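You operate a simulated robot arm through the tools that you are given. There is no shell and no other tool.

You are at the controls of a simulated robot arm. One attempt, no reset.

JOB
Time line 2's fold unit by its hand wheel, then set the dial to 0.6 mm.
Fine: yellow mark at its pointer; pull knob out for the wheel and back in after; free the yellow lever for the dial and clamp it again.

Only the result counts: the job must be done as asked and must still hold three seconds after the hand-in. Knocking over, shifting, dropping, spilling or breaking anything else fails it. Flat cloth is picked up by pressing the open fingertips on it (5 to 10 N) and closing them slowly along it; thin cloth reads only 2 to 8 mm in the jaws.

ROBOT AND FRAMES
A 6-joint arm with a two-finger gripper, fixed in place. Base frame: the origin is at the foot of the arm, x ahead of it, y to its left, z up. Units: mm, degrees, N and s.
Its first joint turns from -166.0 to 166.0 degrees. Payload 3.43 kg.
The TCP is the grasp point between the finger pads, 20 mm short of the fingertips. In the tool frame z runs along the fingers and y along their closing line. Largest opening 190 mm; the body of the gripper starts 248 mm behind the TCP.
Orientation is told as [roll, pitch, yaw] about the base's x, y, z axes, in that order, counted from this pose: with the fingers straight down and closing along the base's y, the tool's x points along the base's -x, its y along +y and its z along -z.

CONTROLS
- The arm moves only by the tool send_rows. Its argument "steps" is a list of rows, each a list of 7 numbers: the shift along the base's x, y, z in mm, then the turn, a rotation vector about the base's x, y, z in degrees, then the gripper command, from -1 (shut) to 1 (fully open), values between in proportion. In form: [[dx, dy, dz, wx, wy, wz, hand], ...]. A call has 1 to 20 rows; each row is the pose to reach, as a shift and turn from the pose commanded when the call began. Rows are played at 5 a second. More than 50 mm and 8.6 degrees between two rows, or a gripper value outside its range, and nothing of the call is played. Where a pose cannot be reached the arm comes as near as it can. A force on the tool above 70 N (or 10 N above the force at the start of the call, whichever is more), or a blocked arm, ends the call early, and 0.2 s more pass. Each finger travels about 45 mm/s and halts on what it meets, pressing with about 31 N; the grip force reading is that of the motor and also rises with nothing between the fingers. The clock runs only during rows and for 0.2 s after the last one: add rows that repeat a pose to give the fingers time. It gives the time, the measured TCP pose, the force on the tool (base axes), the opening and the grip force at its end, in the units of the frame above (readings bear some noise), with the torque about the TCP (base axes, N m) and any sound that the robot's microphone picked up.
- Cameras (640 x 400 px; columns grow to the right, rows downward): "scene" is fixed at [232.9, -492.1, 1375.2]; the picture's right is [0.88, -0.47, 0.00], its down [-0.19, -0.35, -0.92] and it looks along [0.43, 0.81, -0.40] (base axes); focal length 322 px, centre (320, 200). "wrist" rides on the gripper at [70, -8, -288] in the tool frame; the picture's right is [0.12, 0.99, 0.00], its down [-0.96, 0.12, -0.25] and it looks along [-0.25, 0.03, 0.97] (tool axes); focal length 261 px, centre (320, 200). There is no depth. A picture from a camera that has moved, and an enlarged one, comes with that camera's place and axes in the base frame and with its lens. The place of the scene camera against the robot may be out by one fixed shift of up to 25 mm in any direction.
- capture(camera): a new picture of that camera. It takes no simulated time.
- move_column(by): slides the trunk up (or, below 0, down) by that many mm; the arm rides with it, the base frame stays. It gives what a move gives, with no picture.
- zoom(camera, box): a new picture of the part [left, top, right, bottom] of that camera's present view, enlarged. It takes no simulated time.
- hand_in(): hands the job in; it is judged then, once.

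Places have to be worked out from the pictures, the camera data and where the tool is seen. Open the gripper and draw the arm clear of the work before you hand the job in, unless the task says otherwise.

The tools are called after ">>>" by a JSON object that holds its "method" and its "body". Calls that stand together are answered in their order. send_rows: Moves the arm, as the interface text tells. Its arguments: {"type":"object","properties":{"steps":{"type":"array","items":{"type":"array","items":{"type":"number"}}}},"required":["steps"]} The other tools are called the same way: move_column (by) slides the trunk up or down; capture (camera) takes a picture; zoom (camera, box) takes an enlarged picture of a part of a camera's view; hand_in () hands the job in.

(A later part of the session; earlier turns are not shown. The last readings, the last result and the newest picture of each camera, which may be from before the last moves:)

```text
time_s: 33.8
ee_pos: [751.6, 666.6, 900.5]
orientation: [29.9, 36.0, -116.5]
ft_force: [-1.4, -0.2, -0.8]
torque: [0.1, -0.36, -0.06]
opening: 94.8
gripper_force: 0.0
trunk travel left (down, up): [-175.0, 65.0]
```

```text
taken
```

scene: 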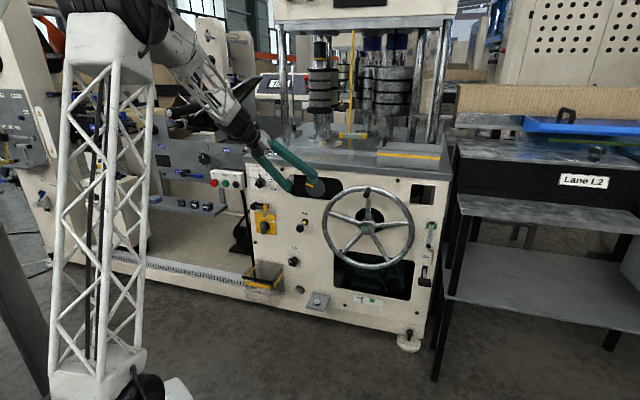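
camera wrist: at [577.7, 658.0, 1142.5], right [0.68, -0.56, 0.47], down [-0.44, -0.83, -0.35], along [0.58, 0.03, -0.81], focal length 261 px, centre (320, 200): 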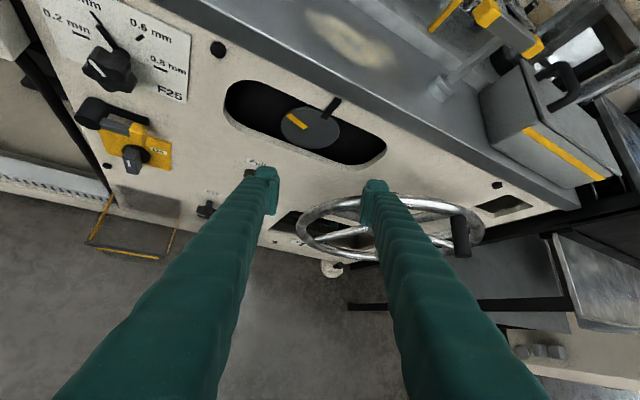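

Now the handle is visible in both cameras. I'll zoom in on it from both to fix its position.

>>> {"method": "zoom", "body": {"camera": "scene", "box": [320, 170, 420, 232]}}

>>> {"method": "zoom", "body": {"camera": "wrist", "box": [400, 170, 520, 290]}}

>>> {"method": "zoom", "body": {"camera": "wrist", "box": [210, 60, 410, 185]}}

```text
6.40 times, centred on (370, 201) of scene
camera zoom: at [232.9, -492.1, 1375.2], right [0.88, -0.47, 0.0], down [-0.19, -0.35, -0.92], along [0.43, 0.81, -0.4], focal length 2062 px, centre (0, 194)
```

zoom: 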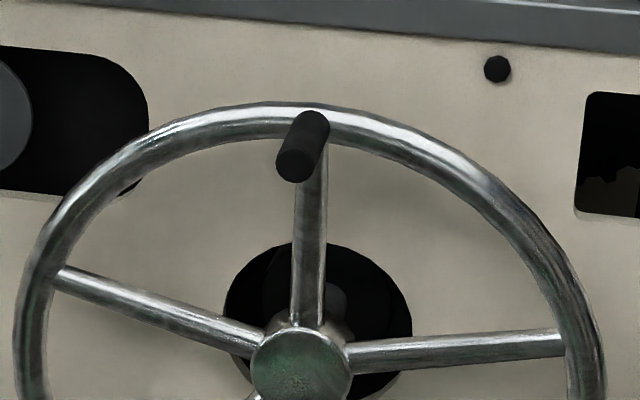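

```text
3.33 times, centred on (460, 230) of wrist
camera zoom: at [577.7, 658.0, 1142.5], right [0.68, -0.56, 0.47], down [-0.44, -0.83, -0.35], along [0.58, 0.03, -0.81], focal length 869 px, centre (-147, 100)
```

zoom: 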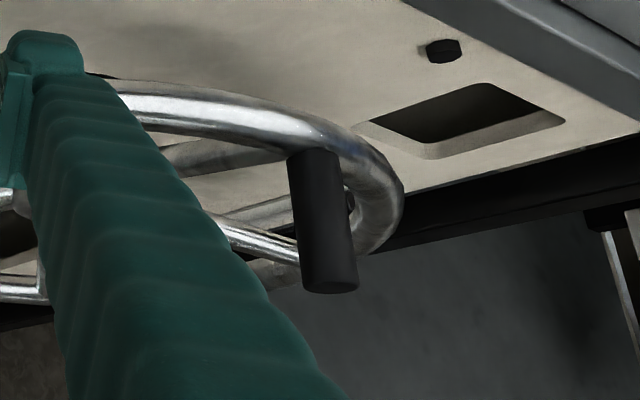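

```text
3.20 times, centred on (310, 122) of wrist
camera zoom: at [577.7, 658.0, 1142.5], right [0.68, -0.56, 0.47], down [-0.44, -0.83, -0.35], along [0.58, 0.03, -0.81], focal length 834 px, centre (352, 448)
```

zoom: 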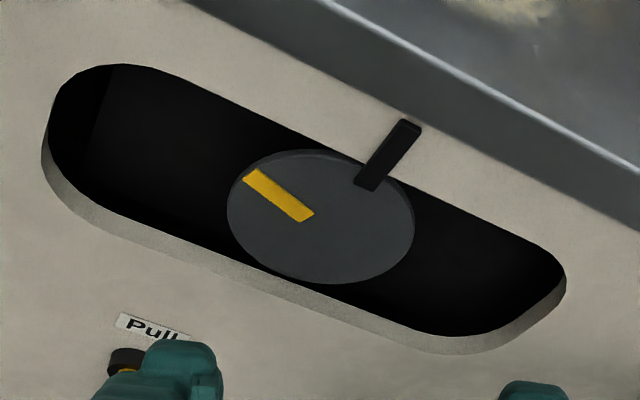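

Both cameras agree that the handle runs from t≈997 to the rim near t≈1090, at s≈342, z≈876. It's about 28 mm thick, and the hub is 196 mm below it. I'll move to a pre-grasp point 100 mm back along the tool axis.

>>> {"method": "send_rows", "body": {"steps": [[20, -38, 20, 0, 0, 0, 0.0], [46, -72, 40, 0, 0, 0, 0.0], [72, -105, 55, 0, 0, 0, 0.0], [98, -138, 60, 0, 0, 0, 0.0], [125, -172, 55, 0, 0, 0, 0.0], [150.7, -204.9, 47.2, 0, 0, 0, 0.0], [150.7, -204.9, 47.2, 0, 0, 0, 0.0]]}}

>>> {"method": "capture", "body": {"camera": "wrist"}}

```text
time_s: 35.4
ee_pos: [902.4, 461.1, 945.4]
orientation: [29.6, 35.7, -116.6]
ft_force: [-0.6, 0.6, -0.1]
torque: [-0.01, -0.04, 0.0]
opening: 95.0
gripper_force: 0.0
trunk travel left (down, up): [-175.0, 65.0]
```

```text
taken
camera wrist: at [729.5, 451.8, 1187.7], right [0.69, -0.56, 0.47], down [-0.44, -0.83, -0.34], along [0.58, 0.03, -0.82], focal length 261 px, centre (320, 200)
```

wrist: 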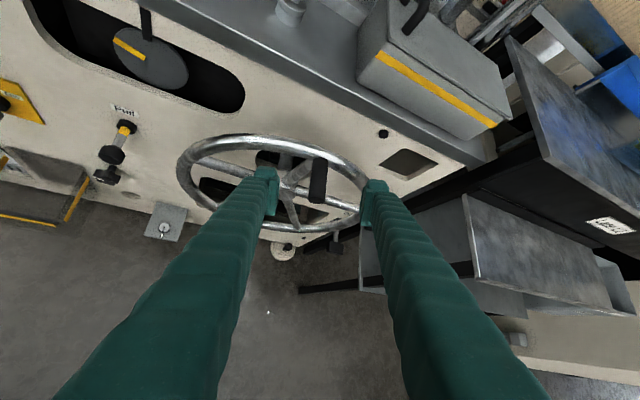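

The handle sits centred between the jaws. I'll advance 80 mm along the tool axis and check before the last 20 mm.

>>> {"method": "send_rows", "body": {"steps": [[13.4, 4.6, -14.1, 0, 0, 0, 0.0], [26.7, 9.2, -28.3, 0, 0, 0, 0.0], [40.1, 13.8, -42.4, 0, 0, 0, 0.0], [53.5, 18.4, -56.6, 0, 0, 0, 0.0], [53.5, 18.4, -56.6, 0, 0, 0, 0.0]]}}

>>> {"method": "capture", "body": {"camera": "wrist"}}

>>> {"method": "zoom", "body": {"camera": "scene", "box": [290, 130, 450, 230]}}

```text
time_s: 36.6
ee_pos: [956.5, 480.3, 889.5]
orientation: [29.5, 35.7, -116.6]
ft_force: [0.5, 0.5, -0.6]
torque: [-0.04, 0.01, -0.01]
opening: 95.0
gripper_force: 0.1
trunk travel left (down, up): [-175.0, 65.0]
```

```text
taken
camera wrist: at [783.5, 471.3, 1130.8], right [0.69, -0.56, 0.47], down [-0.44, -0.83, -0.34], along [0.58, 0.03, -0.82], focal length 261 px, centre (320, 200)
```

wrist: 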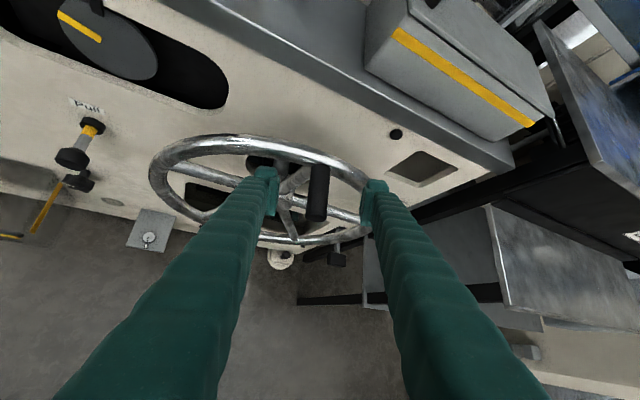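

```text
4.00 times, centred on (370, 180) of scene
camera zoom: at [232.9, -492.1, 1375.2], right [0.88, -0.47, 0.0], down [-0.19, -0.35, -0.92], along [0.43, 0.81, -0.4], focal length 1288 px, centre (120, 280)
```

zoom: 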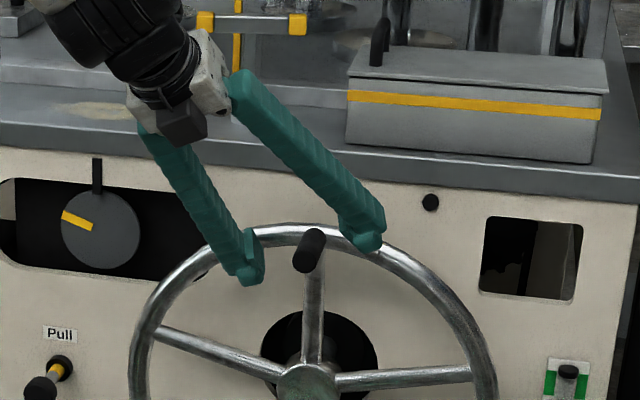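

The handle is well between the fingers. I'll advance the last 16 mm and close on it.

>>> {"method": "send_rows", "body": {"steps": [[5.3, 1.8, -5.6, 0, 0, 0, 0.0], [10.7, 3.7, -11.3, 0, 0, 0, 0.0], [10.7, 3.7, -11.3, 0, 0, 0, -0.4], [10.7, 3.7, -11.3, 0, 0, 0, -0.8], [10.7, 3.7, -11.3, 0, 0, 0, -0.8], [10.7, 3.7, -11.3, 0, 0, 0, -0.8], [10.7, 3.7, -11.3, 0, 0, 0, -0.8], [10.7, 3.7, -11.3, 0, 0, 0, -0.8]]}}

>>> {"method": "capture", "body": {"camera": "wrist"}}

>>> {"method": "zoom", "body": {"camera": "scene", "box": [290, 130, 450, 230]}}

```text
time_s: 38.4
ee_pos: [966.1, 483.5, 879.5]
orientation: [29.7, 35.8, -116.5]
ft_force: [-2.9, 7.0, -6.7]
torque: [0.56, 0.18, -0.06]
opening: 23.8
gripper_force: 44.8
trunk travel left (down, up): [-175.0, 65.0]
```

```text
taken
camera wrist: at [793.3, 474.2, 1119.9], right [0.69, -0.56, 0.47], down [-0.44, -0.83, -0.34], along [0.58, 0.03, -0.82], focal length 261 px, centre (320, 200)
```

wrist: 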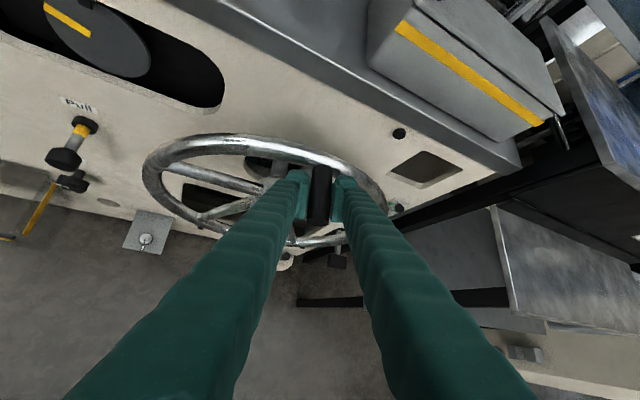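

```text
4.00 times, centred on (370, 180) of scene
camera zoom: at [232.9, -492.1, 1375.2], right [0.88, -0.47, 0.0], down [-0.19, -0.35, -0.92], along [0.43, 0.81, -0.4], focal length 1288 px, centre (120, 280)
```

zoom: 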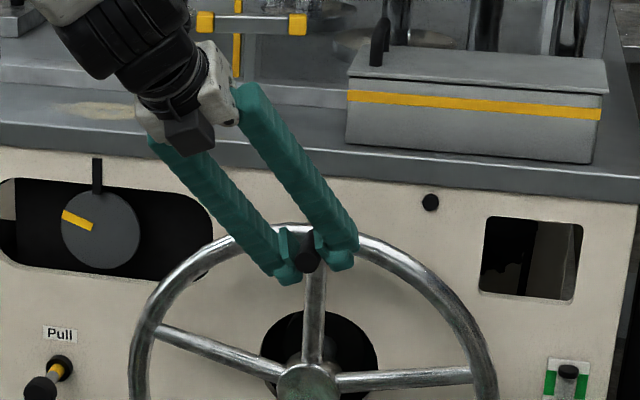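

The handle is gripped at 23.8 mm. I'll turn the wheel about 8° clockwise along its circle and see how the disc responds.

>>> {"method": "send_rows", "body": {"steps": [[4.84, -4.84, -0.2, 0, 0, 0, -0.8], [9.66, -9.66, -0.64, 0, 0, 0, -0.8], [14.5, -14.5, -1.32, 0, 0, 0, -0.8], [19.3, -19.3, -2.24, 0, 0, 0, -0.8], [19.3, -19.3, -2.24, 0, 0, 0, -0.8]]}}

>>> {"method": "zoom", "body": {"camera": "scene", "box": [290, 130, 450, 230]}}

>>> {"method": "zoom", "body": {"camera": "scene", "box": [285, 165, 345, 205]}}

```text
time_s: 39.6
ee_pos: [985.8, 464.0, 875.7]
orientation: [29.7, 35.7, -116.5]
ft_force: [5.6, 11.4, -8.9]
torque: [0.19, -0.06, 0.0]
opening: 23.8
gripper_force: 45.6
trunk travel left (down, up): [-175.0, 65.0]
```

```text
4.00 times, centred on (370, 180) of scene
camera zoom: at [232.9, -492.1, 1375.2], right [0.88, -0.47, 0.0], down [-0.19, -0.35, -0.92], along [0.43, 0.81, -0.4], focal length 1288 px, centre (120, 280)
```

zoom: 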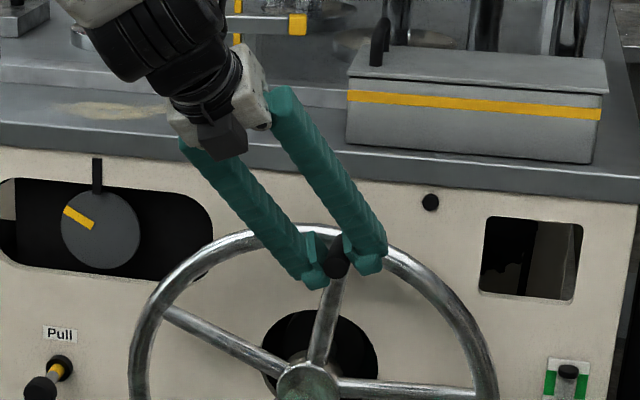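

```text
10.00 times, centred on (315, 185) of scene
camera zoom: at [232.9, -492.1, 1375.2], right [0.88, -0.47, 0.0], down [-0.19, -0.35, -0.92], along [0.43, 0.81, -0.4], focal length 3221 px, centre (370, 350)
```

zoom: 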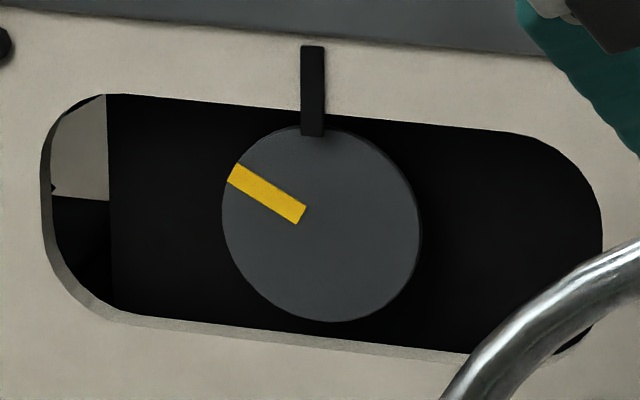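

The wheel turned and the disc moved the right way, at roughly 1:1 or a little more. About 63° of disc rotation remains. I'll continue 20° clockwise along the arc, easing the tool orientation to stay inside its wrist range.

>>> {"method": "send_rows", "body": {"steps": [[7.8, -7.8, -2.0, -0.59, -0.18, -0.13, -0.8], [15.8, -15.8, -4.8, -1.18, -0.36, -0.27, -0.8], [23.5, -23.5, -8.2, -1.77, -0.54, -0.4, -0.8], [30.9, -30.9, -12.1, -2.36, -0.72, -0.54, -0.8], [38.5, -38.5, -16.8, -2.95, -0.9, -0.67, -0.8], [45.5, -45.5, -21.9, -3.54, -1.08, -0.81, -0.8], [45.5, -45.5, -21.9, -3.54, -1.08, -0.81, -0.8]]}}

>>> {"method": "zoom", "body": {"camera": "scene", "box": [290, 130, 450, 230]}}

>>> {"method": "zoom", "body": {"camera": "scene", "box": [285, 165, 345, 205]}}

```text
time_s: 41.2
ee_pos: [1030.3, 417.2, 854.9]
orientation: [32.7, 33.0, -115.7]
ft_force: [3.2, 10.5, -0.1]
torque: [0.4, 0.0, -0.09]
opening: 22.9
gripper_force: 44.9
trunk travel left (down, up): [-175.0, 65.0]
```

```text
4.00 times, centred on (370, 180) of scene
camera zoom: at [232.9, -492.1, 1375.2], right [0.88, -0.47, 0.0], down [-0.19, -0.35, -0.92], along [0.43, 0.81, -0.4], focal length 1288 px, centre (120, 280)
```

zoom: 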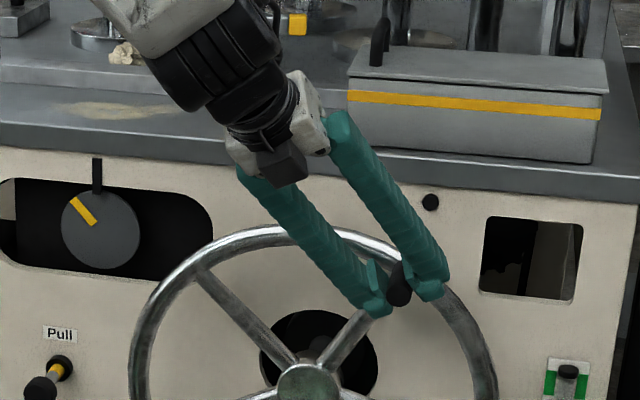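

```text
10.00 times, centred on (315, 185) of scene
camera zoom: at [232.9, -492.1, 1375.2], right [0.88, -0.47, 0.0], down [-0.19, -0.35, -0.92], along [0.43, 0.81, -0.4], focal length 3221 px, centre (370, 350)
```

zoom: 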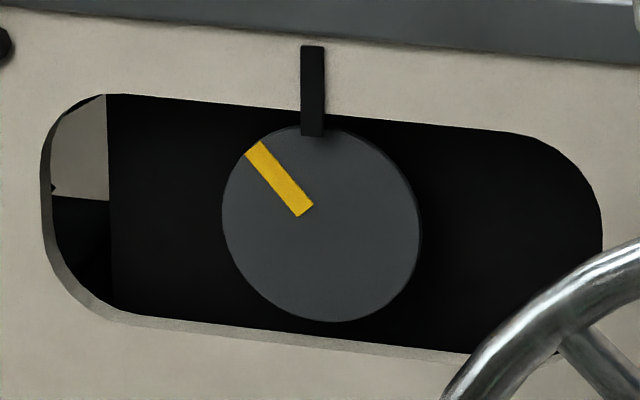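

The ratio is 1:1 and about 42° remains. I'll continue 30° along the arc, then fine-tune.

>>> {"method": "send_rows", "body": {"steps": [[7.8, -7.8, -6.5, -0.34, -0.1, -0.08, -0.8], [15.3, -15.3, -13.7, -0.69, -0.21, -0.16, -0.8], [22.5, -22.5, -21.6, -1.03, -0.31, -0.24, -0.8], [29.3, -29.3, -30.1, -1.37, -0.42, -0.31, -0.8], [35.6, -35.6, -39.2, -1.72, -0.52, -0.39, -0.8], [41.6, -41.6, -48.9, -2.06, -0.63, -0.47, -0.8], [47.0, -47.0, -59.1, -2.4, -0.73, -0.55, -0.8], [52.0, -52.0, -69.8, -2.75, -0.84, -0.63, -0.8], [52.0, -52.0, -69.8, -2.75, -0.84, -0.63, -0.8]]}}

>>> {"method": "zoom", "body": {"camera": "scene", "box": [290, 130, 450, 230]}}

>>> {"method": "zoom", "body": {"camera": "scene", "box": [285, 165, 345, 205]}}

```text
time_s: 43.2
ee_pos: [1082.1, 368.1, 784.9]
orientation: [35.0, 30.8, -115.0]
ft_force: [-23.5, 13.4, -12.0]
torque: [0.22, 0.03, 0.31]
opening: 22.7
gripper_force: 44.7
trunk travel left (down, up): [-175.0, 65.0]
```

```text
4.00 times, centred on (370, 180) of scene
camera zoom: at [232.9, -492.1, 1375.2], right [0.88, -0.47, 0.0], down [-0.19, -0.35, -0.92], along [0.43, 0.81, -0.4], focal length 1288 px, centre (120, 280)
```

zoom: 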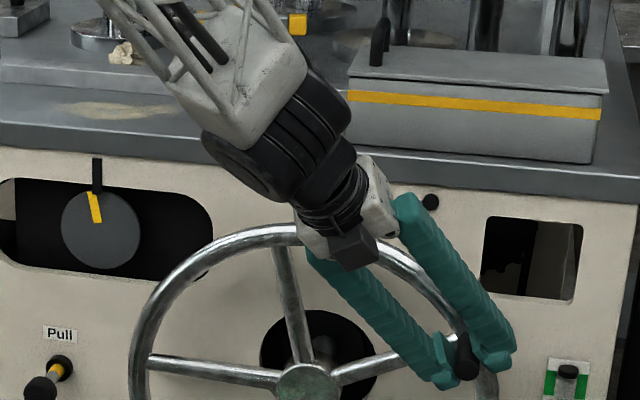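

```text
10.00 times, centred on (315, 185) of scene
camera zoom: at [232.9, -492.1, 1375.2], right [0.88, -0.47, 0.0], down [-0.19, -0.35, -0.92], along [0.43, 0.81, -0.4], focal length 3221 px, centre (370, 350)
```

zoom: 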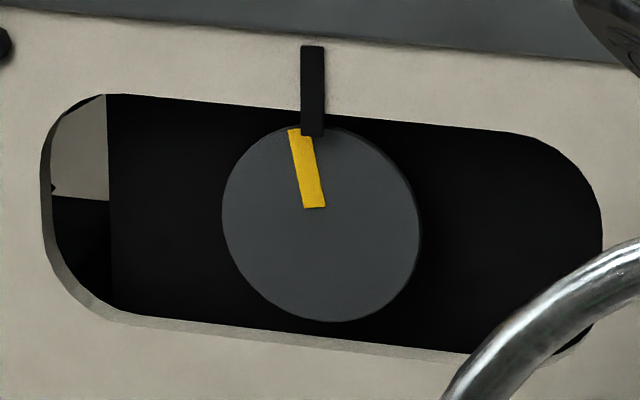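

About 12–13° remains. Radial force shows I'm pulling slightly outward, so I'll trim the path inward by 3 mm and turn 12° more.

>>> {"method": "send_rows", "body": {"steps": [[3.3, -3.3, -9.1, -0.2, -0.06, -0.05, -0.8], [6.1, -6.1, -18.2, -0.4, -0.12, -0.1, -0.8], [8.6, -8.6, -27.6, -0.6, -0.18, -0.15, -0.8], [10.7, -10.7, -37.1, -0.8, -0.24, -0.2, -0.8], [10.7, -10.7, -37.1, -0.8, -0.24, -0.2, -0.8]]}}

>>> {"method": "zoom", "body": {"camera": "scene", "box": [285, 165, 345, 205]}}

>>> {"method": "capture", "body": {"camera": "wrist"}}

```text
time_s: 44.4
ee_pos: [1093.9, 356.6, 748.9]
orientation: [35.7, 30.3, -114.9]
ft_force: [0.6, 34.2, -4.9]
torque: [0.72, -0.26, 0.19]
opening: 23.5
gripper_force: 44.9
trunk travel left (down, up): [-175.0, 65.0]
```

```text
10.00 times, centred on (315, 185) of scene
camera zoom: at [232.9, -492.1, 1375.2], right [0.88, -0.47, 0.0], down [-0.19, -0.35, -0.92], along [0.43, 0.81, -0.4], focal length 3221 px, centre (370, 350)
```

zoom: 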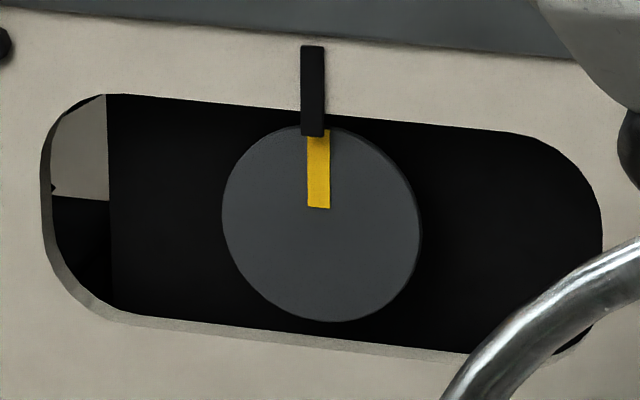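

```text
taken
camera wrist: at [911.2, 381.2, 983.3], right [0.65, -0.51, 0.56], down [-0.45, -0.86, -0.25], along [0.61, -0.09, -0.79], focal length 261 px, centre (320, 200)
```

wrist: 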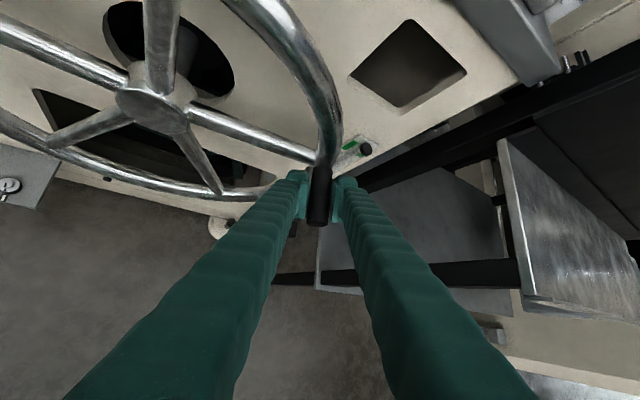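

The mark is within about 1–2° of vertical. I'll nudge about 1.2° more clockwise and relax the radial load.

>>> {"method": "send_rows", "body": {"steps": [[-0.5, 0.5, -2.5, 0, 0, 0, -0.8], [-1.0, 1.0, -4.9, 0, 0, 0, -0.8], [-1.0, 1.0, -4.9, 0, 0, 0, -0.8]]}}

>>> {"method": "zoom", "body": {"camera": "scene", "box": [300, 170, 330, 190]}}

>>> {"method": "zoom", "body": {"camera": "scene", "box": [285, 165, 345, 205]}}

```text
time_s: 45.2
ee_pos: [1093.1, 353.8, 743.6]
orientation: [35.6, 30.4, -115.2]
ft_force: [19.1, 20.2, 3.8]
torque: [0.2, -0.11, -0.08]
opening: 23.6
gripper_force: 44.9
trunk travel left (down, up): [-175.0, 65.0]
```

```text
16.00 times, centred on (315, 180) of scene
camera zoom: at [232.9, -492.1, 1375.2], right [0.88, -0.47, 0.0], down [-0.19, -0.35, -0.92], along [0.43, 0.81, -0.4], focal length 5154 px, centre (400, 520)
```

zoom: 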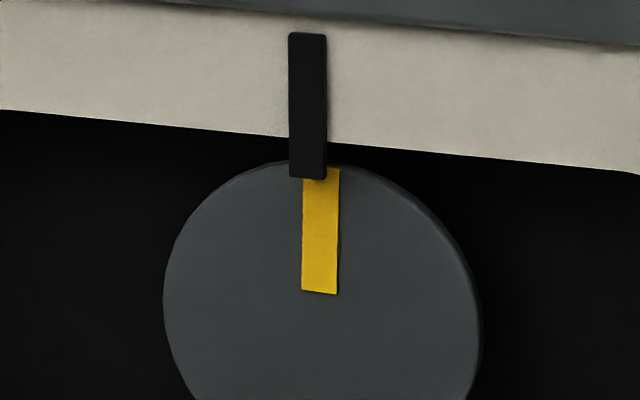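

```text
10.00 times, centred on (315, 185) of scene
camera zoom: at [232.9, -492.1, 1375.2], right [0.88, -0.47, 0.0], down [-0.19, -0.35, -0.92], along [0.43, 0.81, -0.4], focal length 3221 px, centre (370, 350)
```

zoom: 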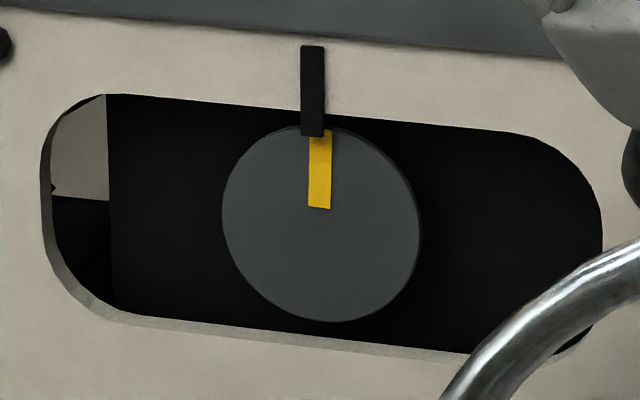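

The mark is now aligned with the pointer to within about 1°. I'll open the jaws, hold still, and check that the wheel doesn't move before backing out.

>>> {"method": "send_rows", "body": {"steps": [[0.5, 0.5, 0, 0, 0, 0, -0.7], [1, 1, 0, 0, 0, 0, -0.6], [1, 1, 0, 0, 0, 0, -0.4], [1, 1, 0, 0, 0, 0, -0.2], [1, 1, 0, 0, 0, 0, 0.0], [1, 1, 0, 0, 0, 0, 0.0], [1, 1, 0, 0, 0, 0, 0.0]]}}

>>> {"method": "zoom", "body": {"camera": "scene", "box": [300, 170, 330, 190]}}

>>> {"method": "capture", "body": {"camera": "wrist"}}

>>> {"method": "zoom", "body": {"camera": "scene", "box": [320, 150, 480, 250]}}

```text
time_s: 46.8
ee_pos: [1092.3, 355.7, 744.2]
orientation: [35.6, 30.3, -115.0]
ft_force: [-0.8, -0.9, 0.3]
torque: [-0.03, 0.02, 0.01]
opening: 95.3
gripper_force: 0.0
trunk travel left (down, up): [-175.0, 65.0]
```

```text
16.00 times, centred on (315, 180) of scene
camera zoom: at [232.9, -492.1, 1375.2], right [0.88, -0.47, 0.0], down [-0.19, -0.35, -0.92], along [0.43, 0.81, -0.4], focal length 5154 px, centre (400, 520)
```

zoom: 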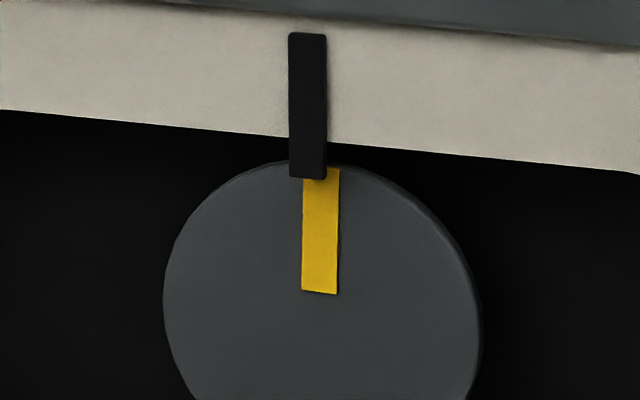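

```text
taken
camera wrist: at [911.0, 381.9, 977.9], right [0.65, -0.51, 0.56], down [-0.45, -0.85, -0.25], along [0.61, -0.09, -0.79], focal length 261 px, centre (320, 200)
```

wrist: 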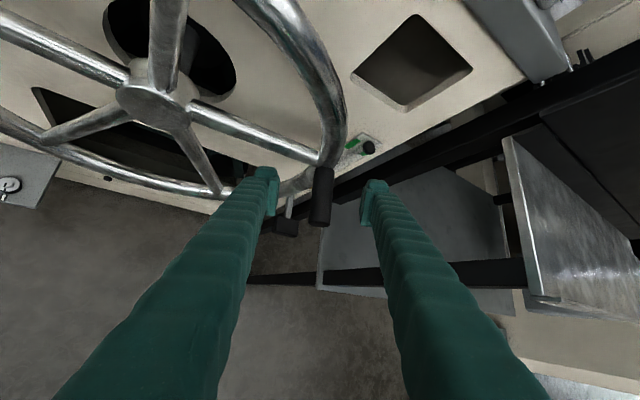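

```text
4.00 times, centred on (400, 200) of scene
camera zoom: at [232.9, -492.1, 1375.2], right [0.88, -0.47, 0.0], down [-0.19, -0.35, -0.92], along [0.43, 0.81, -0.4], focal length 1288 px, centre (0, 200)
```

zoom: 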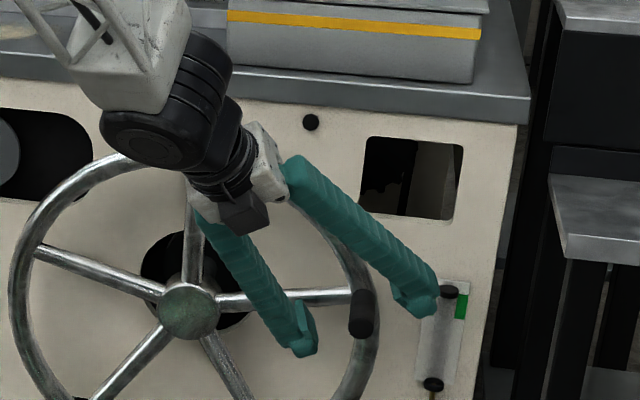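

The mark hasn't moved after release. I'll retreat straight back along the tool axis, well clear of the handle.

>>> {"method": "send_rows", "body": {"steps": [[-14, -2.6, 14.2, 0, 0, 0, 0.0], [-28, -5.2, 28.4, 0, 0, 0, 0.0], [-42, -7.8, 42.6, 0, 0, 0, 0.0], [-56, -10.4, 56.8, 0, 0, 0, 0.0], [-70, -13, 71, 0, 0, 0, 0.0], [-84, -15.6, 85, 0, 0, 0, 0.0], [-84, -15.6, 85, 0, 0, 0, 0.0]]}}

>>> {"method": "capture", "body": {"camera": "wrist"}}

>>> {"method": "zoom", "body": {"camera": "scene", "box": [300, 170, 330, 190]}}

```text
time_s: 48.4
ee_pos: [1009.7, 340.2, 828.2]
orientation: [35.7, 30.3, -114.9]
ft_force: [0.7, -1.2, 1.3]
torque: [-0.02, 0.0, 0.03]
opening: 94.9
gripper_force: 0.1
trunk travel left (down, up): [-175.0, 65.0]
```

```text
taken
camera wrist: at [827.9, 365.3, 1063.1], right [0.65, -0.51, 0.56], down [-0.45, -0.85, -0.25], along [0.61, -0.09, -0.79], focal length 261 px, centre (320, 200)
```

wrist: 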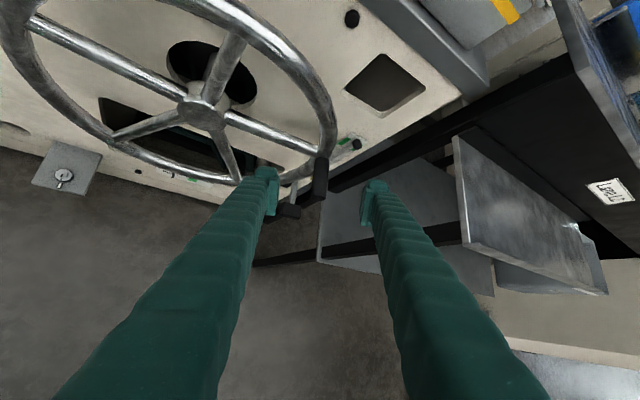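

```text
16.00 times, centred on (315, 180) of scene
camera zoom: at [232.9, -492.1, 1375.2], right [0.88, -0.47, 0.0], down [-0.19, -0.35, -0.92], along [0.43, 0.81, -0.4], focal length 5154 px, centre (400, 520)
```

zoom: 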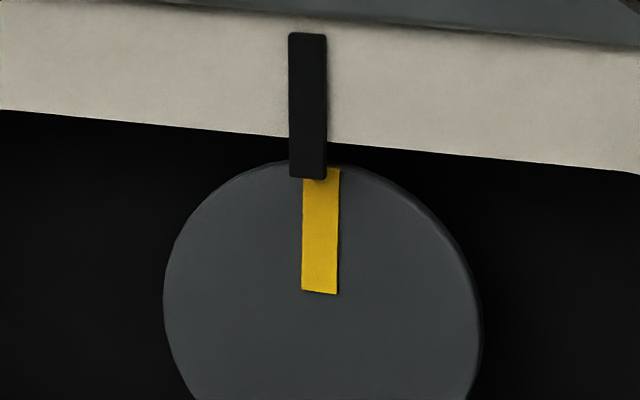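

Clear of the wheel. I'll travel left in front of the panel, then reorient to horizontal facing the Pull knob, which reverses the earlier path.

>>> {"method": "send_rows", "body": {"steps": [[-30, 35, 10, 0, 0, 0, 0.0], [-60, 70, 20, 0, 0, 0, 0.0], [-90, 105, 30, 0, 0, 0, 0.0], [-120, 140, 38, 0, 0, 0, 0.0], [-150, 175, 45, 0, 0, 0, 0.0], [-180, 210, 50, 0, 0, 0, 0.0], [-210, 245, 52, 0, 0, 0, 0.0], [-240, 280, 52, 0, 0, 0, 0.0], [-270.8, 313.9, 52, 0, 0, 0, 0.0], [-270.8, 313.9, 52, 0, 0, 0, 0.0]]}}

>>> {"method": "send_rows", "body": {"steps": [[1, 8, -31, 6.91, -2.74, 0.775, 0.0], [2, 16, -62, 13.8, -5.48, 1.55, 0.0], [3, 24, -93, 20.7, -8.2, 2.3, 0.0], [4.3, 32, -125, 27.6, -10.95, 3.1, 0.0], [5.4, 40, -156, 34.5, -13.7, 3.9, 0.0], [6.4, 48, -187, 41.5, -16.4, 4.65, 0.0], [7.5, 56, -218, 48.4, -19.2, 5.4, 0.0], [8.6, 63.5, -250, 55.3, -21.9, 6.2, 0.0], [8.6, 63.5, -250, 55.3, -21.9, 6.2, 0.0]]}}

>>> {"method": "capture", "body": {"camera": "wrist"}}

```text
time_s: 50.6
ee_pos: [735.0, 654.9, 879.1]
orientation: [35.6, 30.4, -115.0]
ft_force: [-0.1, 0.4, -0.5]
torque: [0.0, 0.0, -0.01]
opening: 95.1
gripper_force: 0.1
trunk travel left (down, up): [-175.0, 65.0]
```

```text
time_s: 52.6
ee_pos: [747.6, 719.7, 627.1]
orientation: [38.3, 89.9, -105.7]
ft_force: [0.4, 0.1, -0.2]
torque: [0.05, -0.05, 0.03]
opening: 94.9
gripper_force: 0.0
trunk travel left (down, up): [-175.0, 65.0]
```

```text
taken
camera wrist: at [510.4, 557.8, 699.8], right [0.59, -0.8, 0.12], down [-0.13, -0.24, -0.96], along [0.8, 0.55, -0.25], focal length 261 px, centre (320, 200)
```

wrist: 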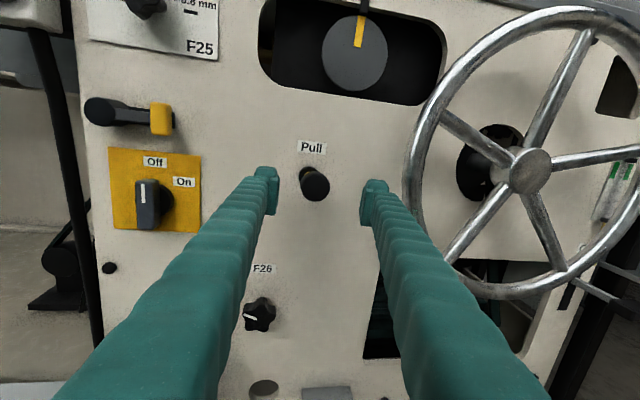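

From the front, the mark lines up with the pointer. I'll zoom in for a precise check before pushing the knob in.

>>> {"method": "zoom", "body": {"camera": "wrist", "box": [300, 0, 420, 100]}}

```text
4.00 times, centred on (360, 50) of wrist
camera zoom: at [510.4, 557.8, 699.8], right [0.59, -0.8, 0.12], down [-0.13, -0.24, -0.96], along [0.8, 0.55, -0.25], focal length 1043 px, centre (160, 800)
```

zoom: 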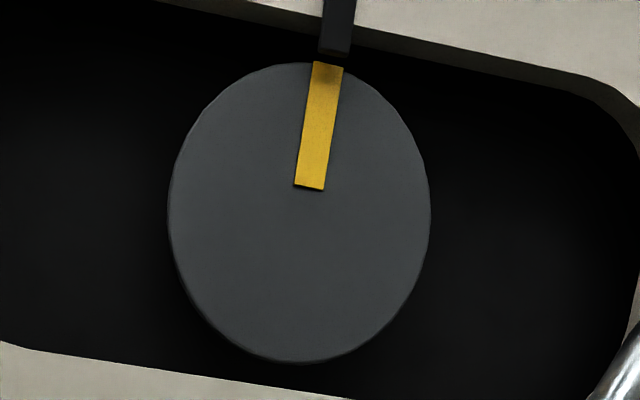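

The mark is aligned within about 1° from both viewpoints. Now I'll re-approach the pulled-out cap and grip it.

>>> {"method": "send_rows", "body": {"steps": [[10.5, 10, 0.8, 0, 0, 0, 0.0], [21, 20, 1.6, 0, 0, 0, 0.0], [31.5, 30, 2.4, 0, 0, 0, 0.0], [42.3, 40.4, 2.4, 0, 0, 0, 0.0], [42.3, 40.4, 2.4, 0, 0, 0, 0.0]]}}

>>> {"method": "capture", "body": {"camera": "wrist"}}

>>> {"method": "zoom", "body": {"camera": "scene", "box": [260, 190, 360, 252]}}

```text
time_s: 53.8
ee_pos: [789.0, 759.2, 631.0]
orientation: [39.5, 89.7, -104.3]
ft_force: [-0.5, -0.4, -1.0]
torque: [-0.02, -0.03, -0.02]
opening: 95.2
gripper_force: 0.1
trunk travel left (down, up): [-175.0, 65.0]
```

```text
taken
camera wrist: at [551.5, 597.8, 704.4], right [0.59, -0.8, 0.12], down [-0.13, -0.24, -0.96], along [0.8, 0.55, -0.25], focal length 261 px, centre (320, 200)
```

wrist: 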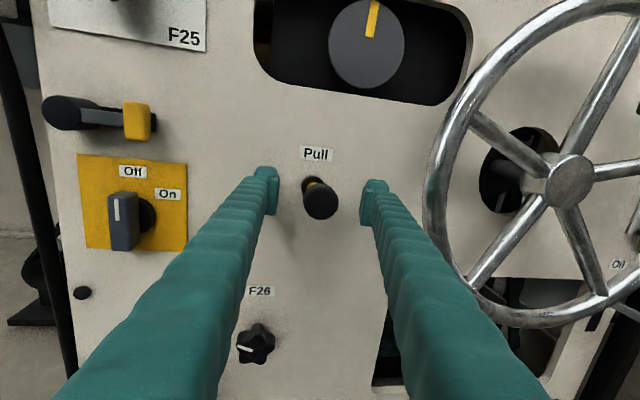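

```text
6.40 times, centred on (310, 221) of scene
camera zoom: at [232.9, -492.1, 1375.2], right [0.88, -0.47, 0.0], down [-0.19, -0.35, -0.92], along [0.43, 0.81, -0.4], focal length 2062 px, centre (384, 66)
```

zoom: 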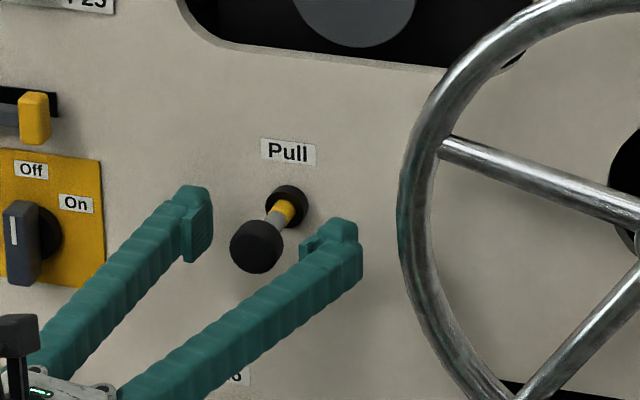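

The cap is centred, so I'll close on it.

>>> {"method": "send_rows", "body": {"steps": [[0, 0, -1, 0, 0, 0, -0.3], [0, 0, -1, 0, 0, 0, -0.75], [0, 0, -1, 0, 0, 0, -0.8], [0, 0, -1, 0, 0, 0, -0.8], [0, 0, -1, 0, 0, 0, -0.8], [0, 0, -1, 0, 0, 0, -0.8]]}}

>>> {"method": "send_rows", "body": {"steps": [[2.1, 2.1, 0, 0, 0, 0, -0.8], [4.2, 4.2, 0, 0, 0, 0, -0.8], [6.4, 6.4, 0, 0, 0, 0, -0.8], [8.5, 8.5, 0, 0, 0, 0, -0.8], [8.5, 8.5, 0, 0, 0, 0, -0.8]]}}

>>> {"method": "zoom", "body": {"camera": "scene", "box": [260, 190, 360, 252]}}

```text
time_s: 55.2
ee_pos: [788.1, 759.2, 631.5]
orientation: [41.7, 89.7, -102.0]
ft_force: [1.9, 0.1, -0.6]
torque: [0.01, 0.0, 0.6]
opening: 34.5
gripper_force: 45.0
trunk travel left (down, up): [-175.0, 65.0]
```

```text
time_s: 56.4
ee_pos: [796.4, 768.6, 631.3]
orientation: [39.6, 89.7, -104.1]
ft_force: [-3.9, -0.6, -6.1]
torque: [0.06, -0.13, 0.55]
opening: 34.6
gripper_force: 44.4
trunk travel left (down, up): [-175.0, 65.0]
```

```text
6.40 times, centred on (310, 221) of scene
camera zoom: at [232.9, -492.1, 1375.2], right [0.88, -0.47, 0.0], down [-0.19, -0.35, -0.92], along [0.43, 0.81, -0.4], focal length 2062 px, centre (384, 66)
```

zoom: 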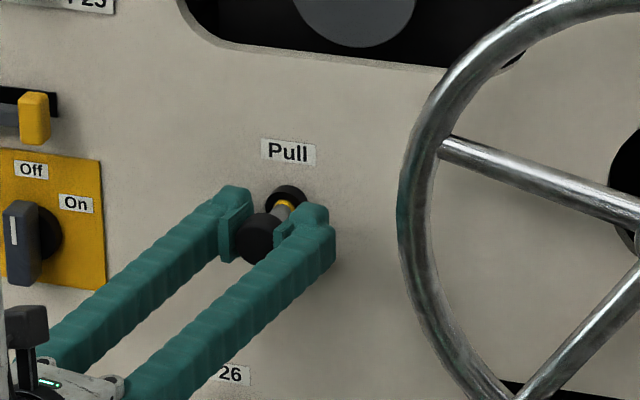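

The knob is sliding in easily. I'll continue inward in small steps toward its seat.

>>> {"method": "send_rows", "body": {"steps": [[2.1, 2.1, 0, 0, 0, 0, -0.8], [4.2, 4.2, 0, 0, 0, 0, -0.8], [6.4, 6.4, 0, 0, 0, 0, -0.8], [8.5, 8.5, 0, 0, 0, 0, -0.8], [10.6, 10.6, 0, 0, 0, 0, -0.8], [10.6, 10.6, 0, 0, 0, 0, -0.8]]}}

>>> {"method": "zoom", "body": {"camera": "scene", "box": [260, 190, 360, 252]}}

```text
time_s: 57.8
ee_pos: [808.4, 779.0, 631.5]
orientation: [39.9, 89.6, -103.8]
ft_force: [0.0, -3.5, -6.1]
torque: [0.05, -0.19, 0.62]
opening: 34.8
gripper_force: 44.6
trunk travel left (down, up): [-175.0, 65.0]
```

```text
6.40 times, centred on (310, 221) of scene
camera zoom: at [232.9, -492.1, 1375.2], right [0.88, -0.47, 0.0], down [-0.19, -0.35, -0.92], along [0.43, 0.81, -0.4], focal length 2062 px, centre (384, 66)
```

zoom: 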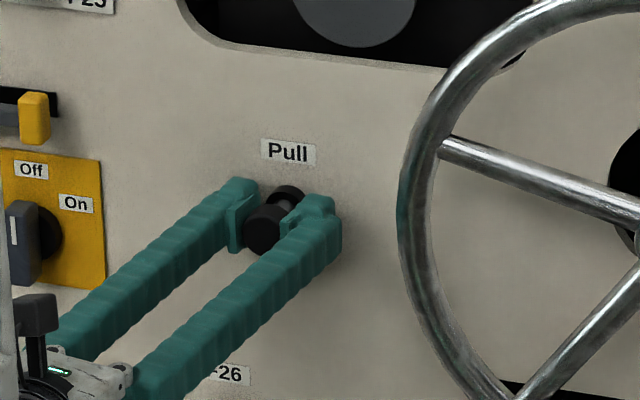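

The yellow band has disappeared. I'll push the last 8 mm or so until force shows the seat.

>>> {"method": "send_rows", "body": {"steps": [[1.4, 1.4, 0, 0, 0, 0, -0.8], [2.8, 2.8, 0, 0, 0, 0, -0.8], [4.2, 4.2, 0, 0, 0, 0, -0.8], [5.6, 5.6, 0, 0, 0, 0, -0.8], [5.6, 5.6, 0, 0, 0, 0, -0.8]]}}

>>> {"method": "send_rows", "body": {"steps": [[0.7, 0.7, 0, 0, 0, 0, -0.8], [1.4, 1.4, 0, 0, 0, 0, -0.8], [2.1, 2.1, 0, 0, 0, 0, -0.8], [2.1, 2.1, 0, 0, 0, 0, -0.8]]}}

>>> {"method": "zoom", "body": {"camera": "scene", "box": [260, 190, 360, 252]}}

```text
time_s: 59.0
ee_pos: [813.2, 783.6, 631.2]
orientation: [39.8, 89.7, -104.1]
ft_force: [-17.6, -30.4, -3.4]
torque: [-0.09, 0.07, 0.73]
opening: 34.7
gripper_force: 45.3
trunk travel left (down, up): [-175.0, 65.0]
```

```text
time_s: 60.0
ee_pos: [817.3, 786.5, 631.3]
orientation: [44.3, 89.7, -99.7]
ft_force: [-12.7, -34.5, -0.5]
torque: [-0.12, 0.05, 0.88]
opening: 34.9
gripper_force: 45.2
trunk travel left (down, up): [-175.0, 65.0]
```

```text
6.40 times, centred on (310, 221) of scene
camera zoom: at [232.9, -492.1, 1375.2], right [0.88, -0.47, 0.0], down [-0.19, -0.35, -0.92], along [0.43, 0.81, -0.4], focal length 2062 px, centre (384, 66)
```

zoom: 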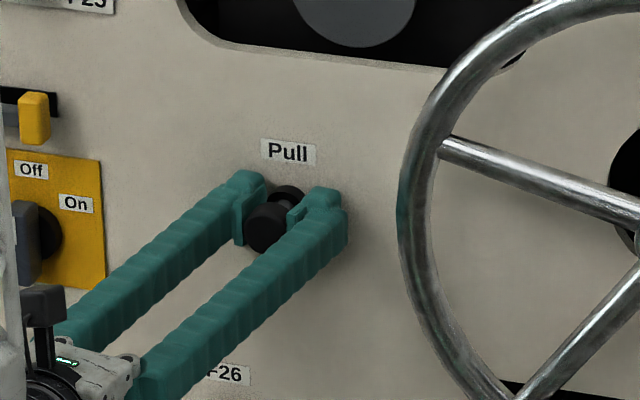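

The force rose to 34 N and the grip began to slip, so the knob is fully seated. I'll ease off, release, back away and inspect.

>>> {"method": "send_rows", "body": {"steps": [[-1.5, -1.5, 0, 0, 0, 0, -0.8], [-1.5, -1.5, 0, 0, 0, 0, -0.5], [-1.5, -1.5, 0, 0, 0, 0, -0.1], [-1.5, -1.5, 0, 0, 0, 0, 0.0], [-1.5, -1.5, 0, 0, 0, 0, 0.0], [-12, -12, 0, 0, 0, 0, 0.0], [-27, -27, 0, 0, 0, 0, 0.0], [-42, -42, 0, 0, 0, 0, 0.0], [-57, -57, 0, 0, 0, 0, 0.0], [-57, -57, 0, 0, 0, 0, 0.0]]}}

>>> {"method": "capture", "body": {"camera": "wrist"}}

>>> {"method": "zoom", "body": {"camera": "scene", "box": [260, 190, 360, 252]}}

>>> {"method": "zoom", "body": {"camera": "scene", "box": [300, 170, 330, 190]}}

```text
time_s: 62.2
ee_pos: [758.7, 729.9, 631.9]
orientation: [43.6, 89.7, -100.3]
ft_force: [-0.2, 0.1, 0.4]
torque: [0.03, -0.01, 0.01]
opening: 94.7
gripper_force: 0.0
trunk travel left (down, up): [-175.0, 65.0]
```

```text
taken
camera wrist: at [521.3, 567.6, 704.0], right [0.59, -0.8, 0.12], down [-0.13, -0.24, -0.96], along [0.8, 0.55, -0.25], focal length 261 px, centre (320, 200)
```

wrist: 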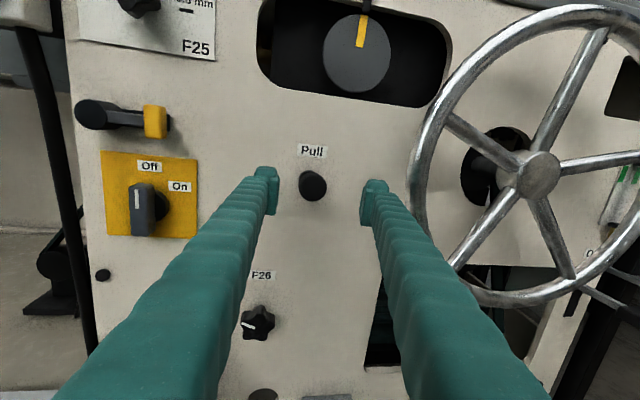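

```text
6.40 times, centred on (310, 221) of scene
camera zoom: at [232.9, -492.1, 1375.2], right [0.88, -0.47, 0.0], down [-0.19, -0.35, -0.92], along [0.43, 0.81, -0.4], focal length 2062 px, centre (384, 66)
```

zoom: 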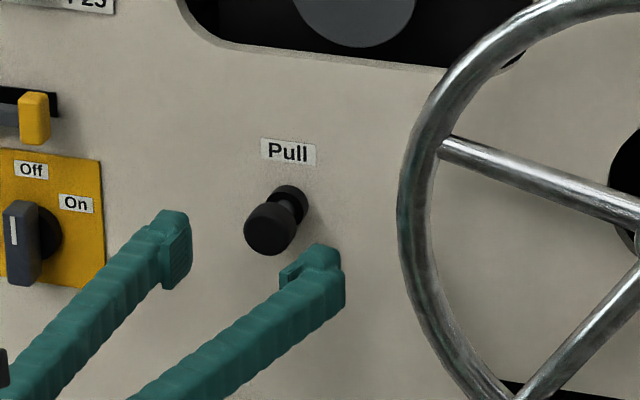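

```text
16.00 times, centred on (315, 180) of scene
camera zoom: at [232.9, -492.1, 1375.2], right [0.88, -0.47, 0.0], down [-0.19, -0.35, -0.92], along [0.43, 0.81, -0.4], focal length 5154 px, centre (400, 520)
```

zoom: 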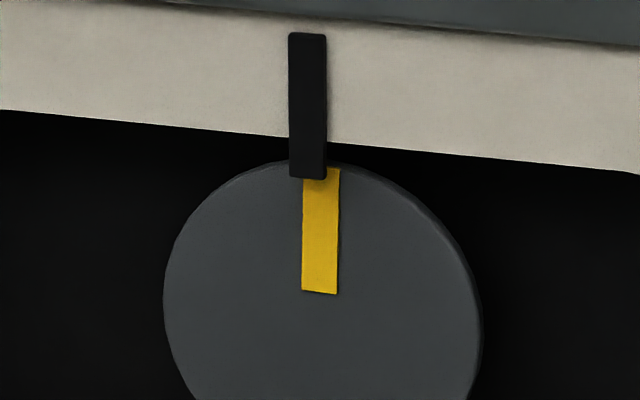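

The Pull knob is back at its original seat and the mark is still aligned. Next is the yellow lever, with its end near s≈-179, z≈691 and its pivot 68 mm to the left. I'll move in front of it with the tool square to the panel and rolled so the jaws close vertically.

>>> {"method": "send_rows", "body": {"steps": [[-20, 22, 8, 6.23, 5.32, 0.645, 0.0], [-45, 48, 18, 12.46, 10.64, 1.29, 0.0], [-70, 75, 28, 18.7, 15.96, 1.94, 0.0], [-95, 102, 38, 24.9, 21.3, 2.58, 0.0], [-120, 128, 50, 31.1, 26.6, 3.2, 0.0], [-137.9, 148.3, 59, 37.4, 31.9, 3.87, 0.0], [-137.9, 148.3, 59, 43.6, 37.2, 4.5, 0.0], [-137.9, 148.3, 59, 49.8, 42.5, 5.16, 0.0], [-137.9, 148.3, 59, 56.0, 47.9, 5.8, 0.0], [-137.9, 148.3, 59, 62.3, 53.2, 6.45, 0.0], [-137.9, 148.3, 59, 68.5, 58.5, 7.1, 0.0], [-137.9, 148.3, 59, 68.5, 58.5, 7.1, 0.0]]}}

>>> {"method": "capture", "body": {"camera": "wrist"}}

>>> {"method": "zoom", "body": {"camera": "scene", "box": [200, 160, 360, 260]}}

```text
time_s: 64.8
ee_pos: [620.3, 878.4, 690.5]
orientation: [-90.2, 0.1, 135.3]
ft_force: [-0.9, -0.4, 0.2]
torque: [-0.01, 0.0, 0.02]
opening: 95.0
gripper_force: 0.2
trunk travel left (down, up): [-175.0, 65.0]
```

```text
taken
camera wrist: at [467.3, 625.3, 699.1], right [0.09, -0.08, -0.99], down [-0.86, 0.5, -0.12], along [0.51, 0.86, -0.03], focal length 261 px, centre (320, 200)
```

wrist: 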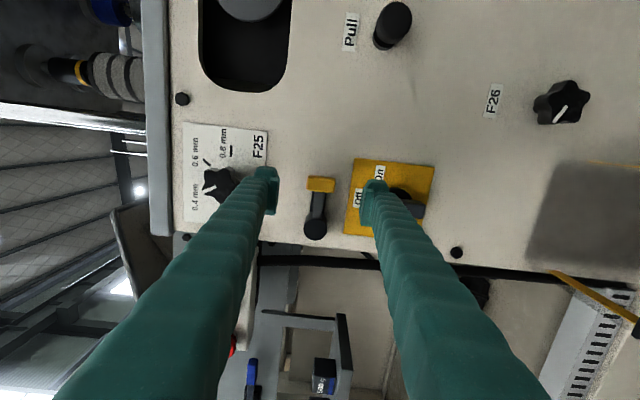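

```text
4.00 times, centred on (280, 210) of scene
camera zoom: at [232.9, -492.1, 1375.2], right [0.88, -0.47, 0.0], down [-0.19, -0.35, -0.92], along [0.43, 0.81, -0.4], focal length 1288 px, centre (480, 160)
```

zoom: 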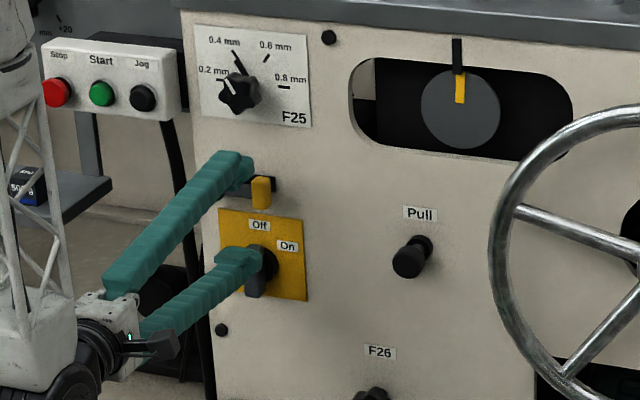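

The tool is square to the panel and the yellow end lies right on the tool axis. I'll zoom in for detail on the lever and the clearances.

>>> {"method": "zoom", "body": {"camera": "wrist", "box": [240, 130, 400, 250]}}

>>> {"method": "zoom", "body": {"camera": "scene", "box": [240, 185, 300, 240]}}

```text
3.33 times, centred on (320, 190) of wrist
camera zoom: at [467.3, 625.3, 699.1], right [0.09, -0.08, -0.99], down [-0.86, 0.5, -0.12], along [0.51, 0.86, -0.03], focal length 869 px, centre (320, 233)
```

zoom: 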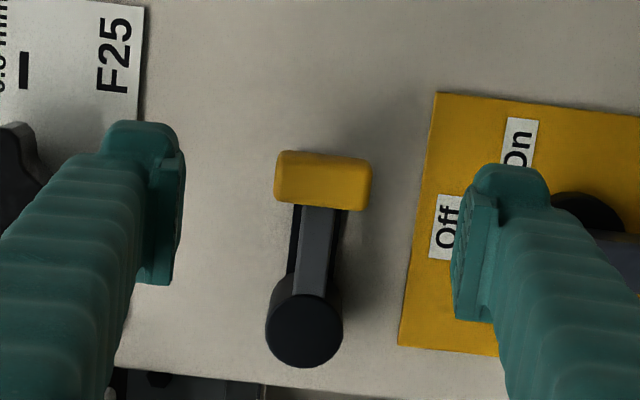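

```text
7.27 times, centred on (270, 212) of scene
camera zoom: at [232.9, -492.1, 1375.2], right [0.88, -0.47, 0.0], down [-0.19, -0.35, -0.92], along [0.43, 0.81, -0.4], focal length 2343 px, centre (684, 109)
```

zoom: 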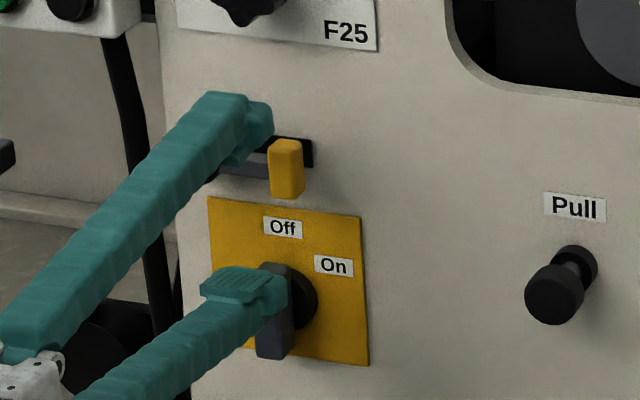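

The lever is clear: a T-shaped yellow grip about 39 mm tall, 67 mm from a pivot whose axis is normal to the panel. I'll narrow the jaws to 60 mm so they clear the switch below, then move in around the grip.

>>> {"method": "send_rows", "body": {"steps": [[0.7, -0.7, 0, 0, 0, 0, -0.37], [0.7, -0.7, 0, 0, 0, 0, -0.37], [0.7, -0.7, 0, 0, 0, 0, -0.37], [10, 9, 0, 0, 0, 0, -0.37], [20, 19, 0, 0, 0, 0, -0.37], [30, 29, 0, 0, 0, 0, -0.37], [40, 38, 0, 0, 0, 0, -0.37], [46, 44, 0, 0, 0, 0, -0.37], [46, 44, 0, 0, 0, 0, -0.37]]}}

>>> {"method": "capture", "body": {"camera": "wrist"}}

>>> {"method": "zoom", "body": {"camera": "scene", "box": [240, 185, 300, 240]}}

```text
time_s: 66.8
ee_pos: [666.6, 922.1, 690.5]
orientation: [-90.3, 0.1, 135.3]
ft_force: [0.5, -0.6, 0.0]
torque: [-0.01, 0.01, 0.0]
opening: 59.9
gripper_force: 0.1
trunk travel left (down, up): [-175.0, 65.0]
```

```text
taken
camera wrist: at [513.0, 670.1, 699.6], right [0.09, -0.08, -0.99], down [-0.86, 0.5, -0.12], along [0.51, 0.86, -0.03], focal length 261 px, centre (320, 200)
```

wrist: 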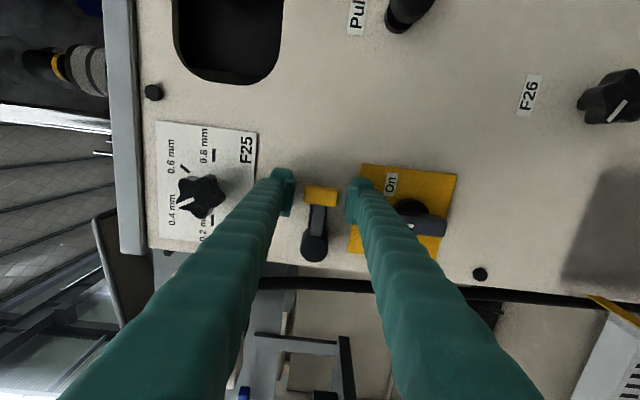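

```text
7.27 times, centred on (270, 212) of scene
camera zoom: at [232.9, -492.1, 1375.2], right [0.88, -0.47, 0.0], down [-0.19, -0.35, -0.92], along [0.43, 0.81, -0.4], focal length 2343 px, centre (684, 109)
```

zoom: 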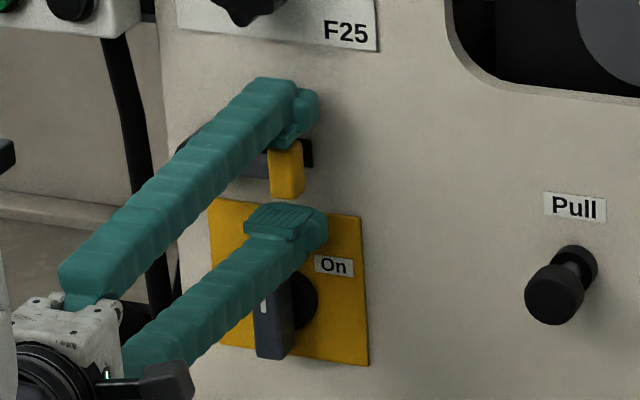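

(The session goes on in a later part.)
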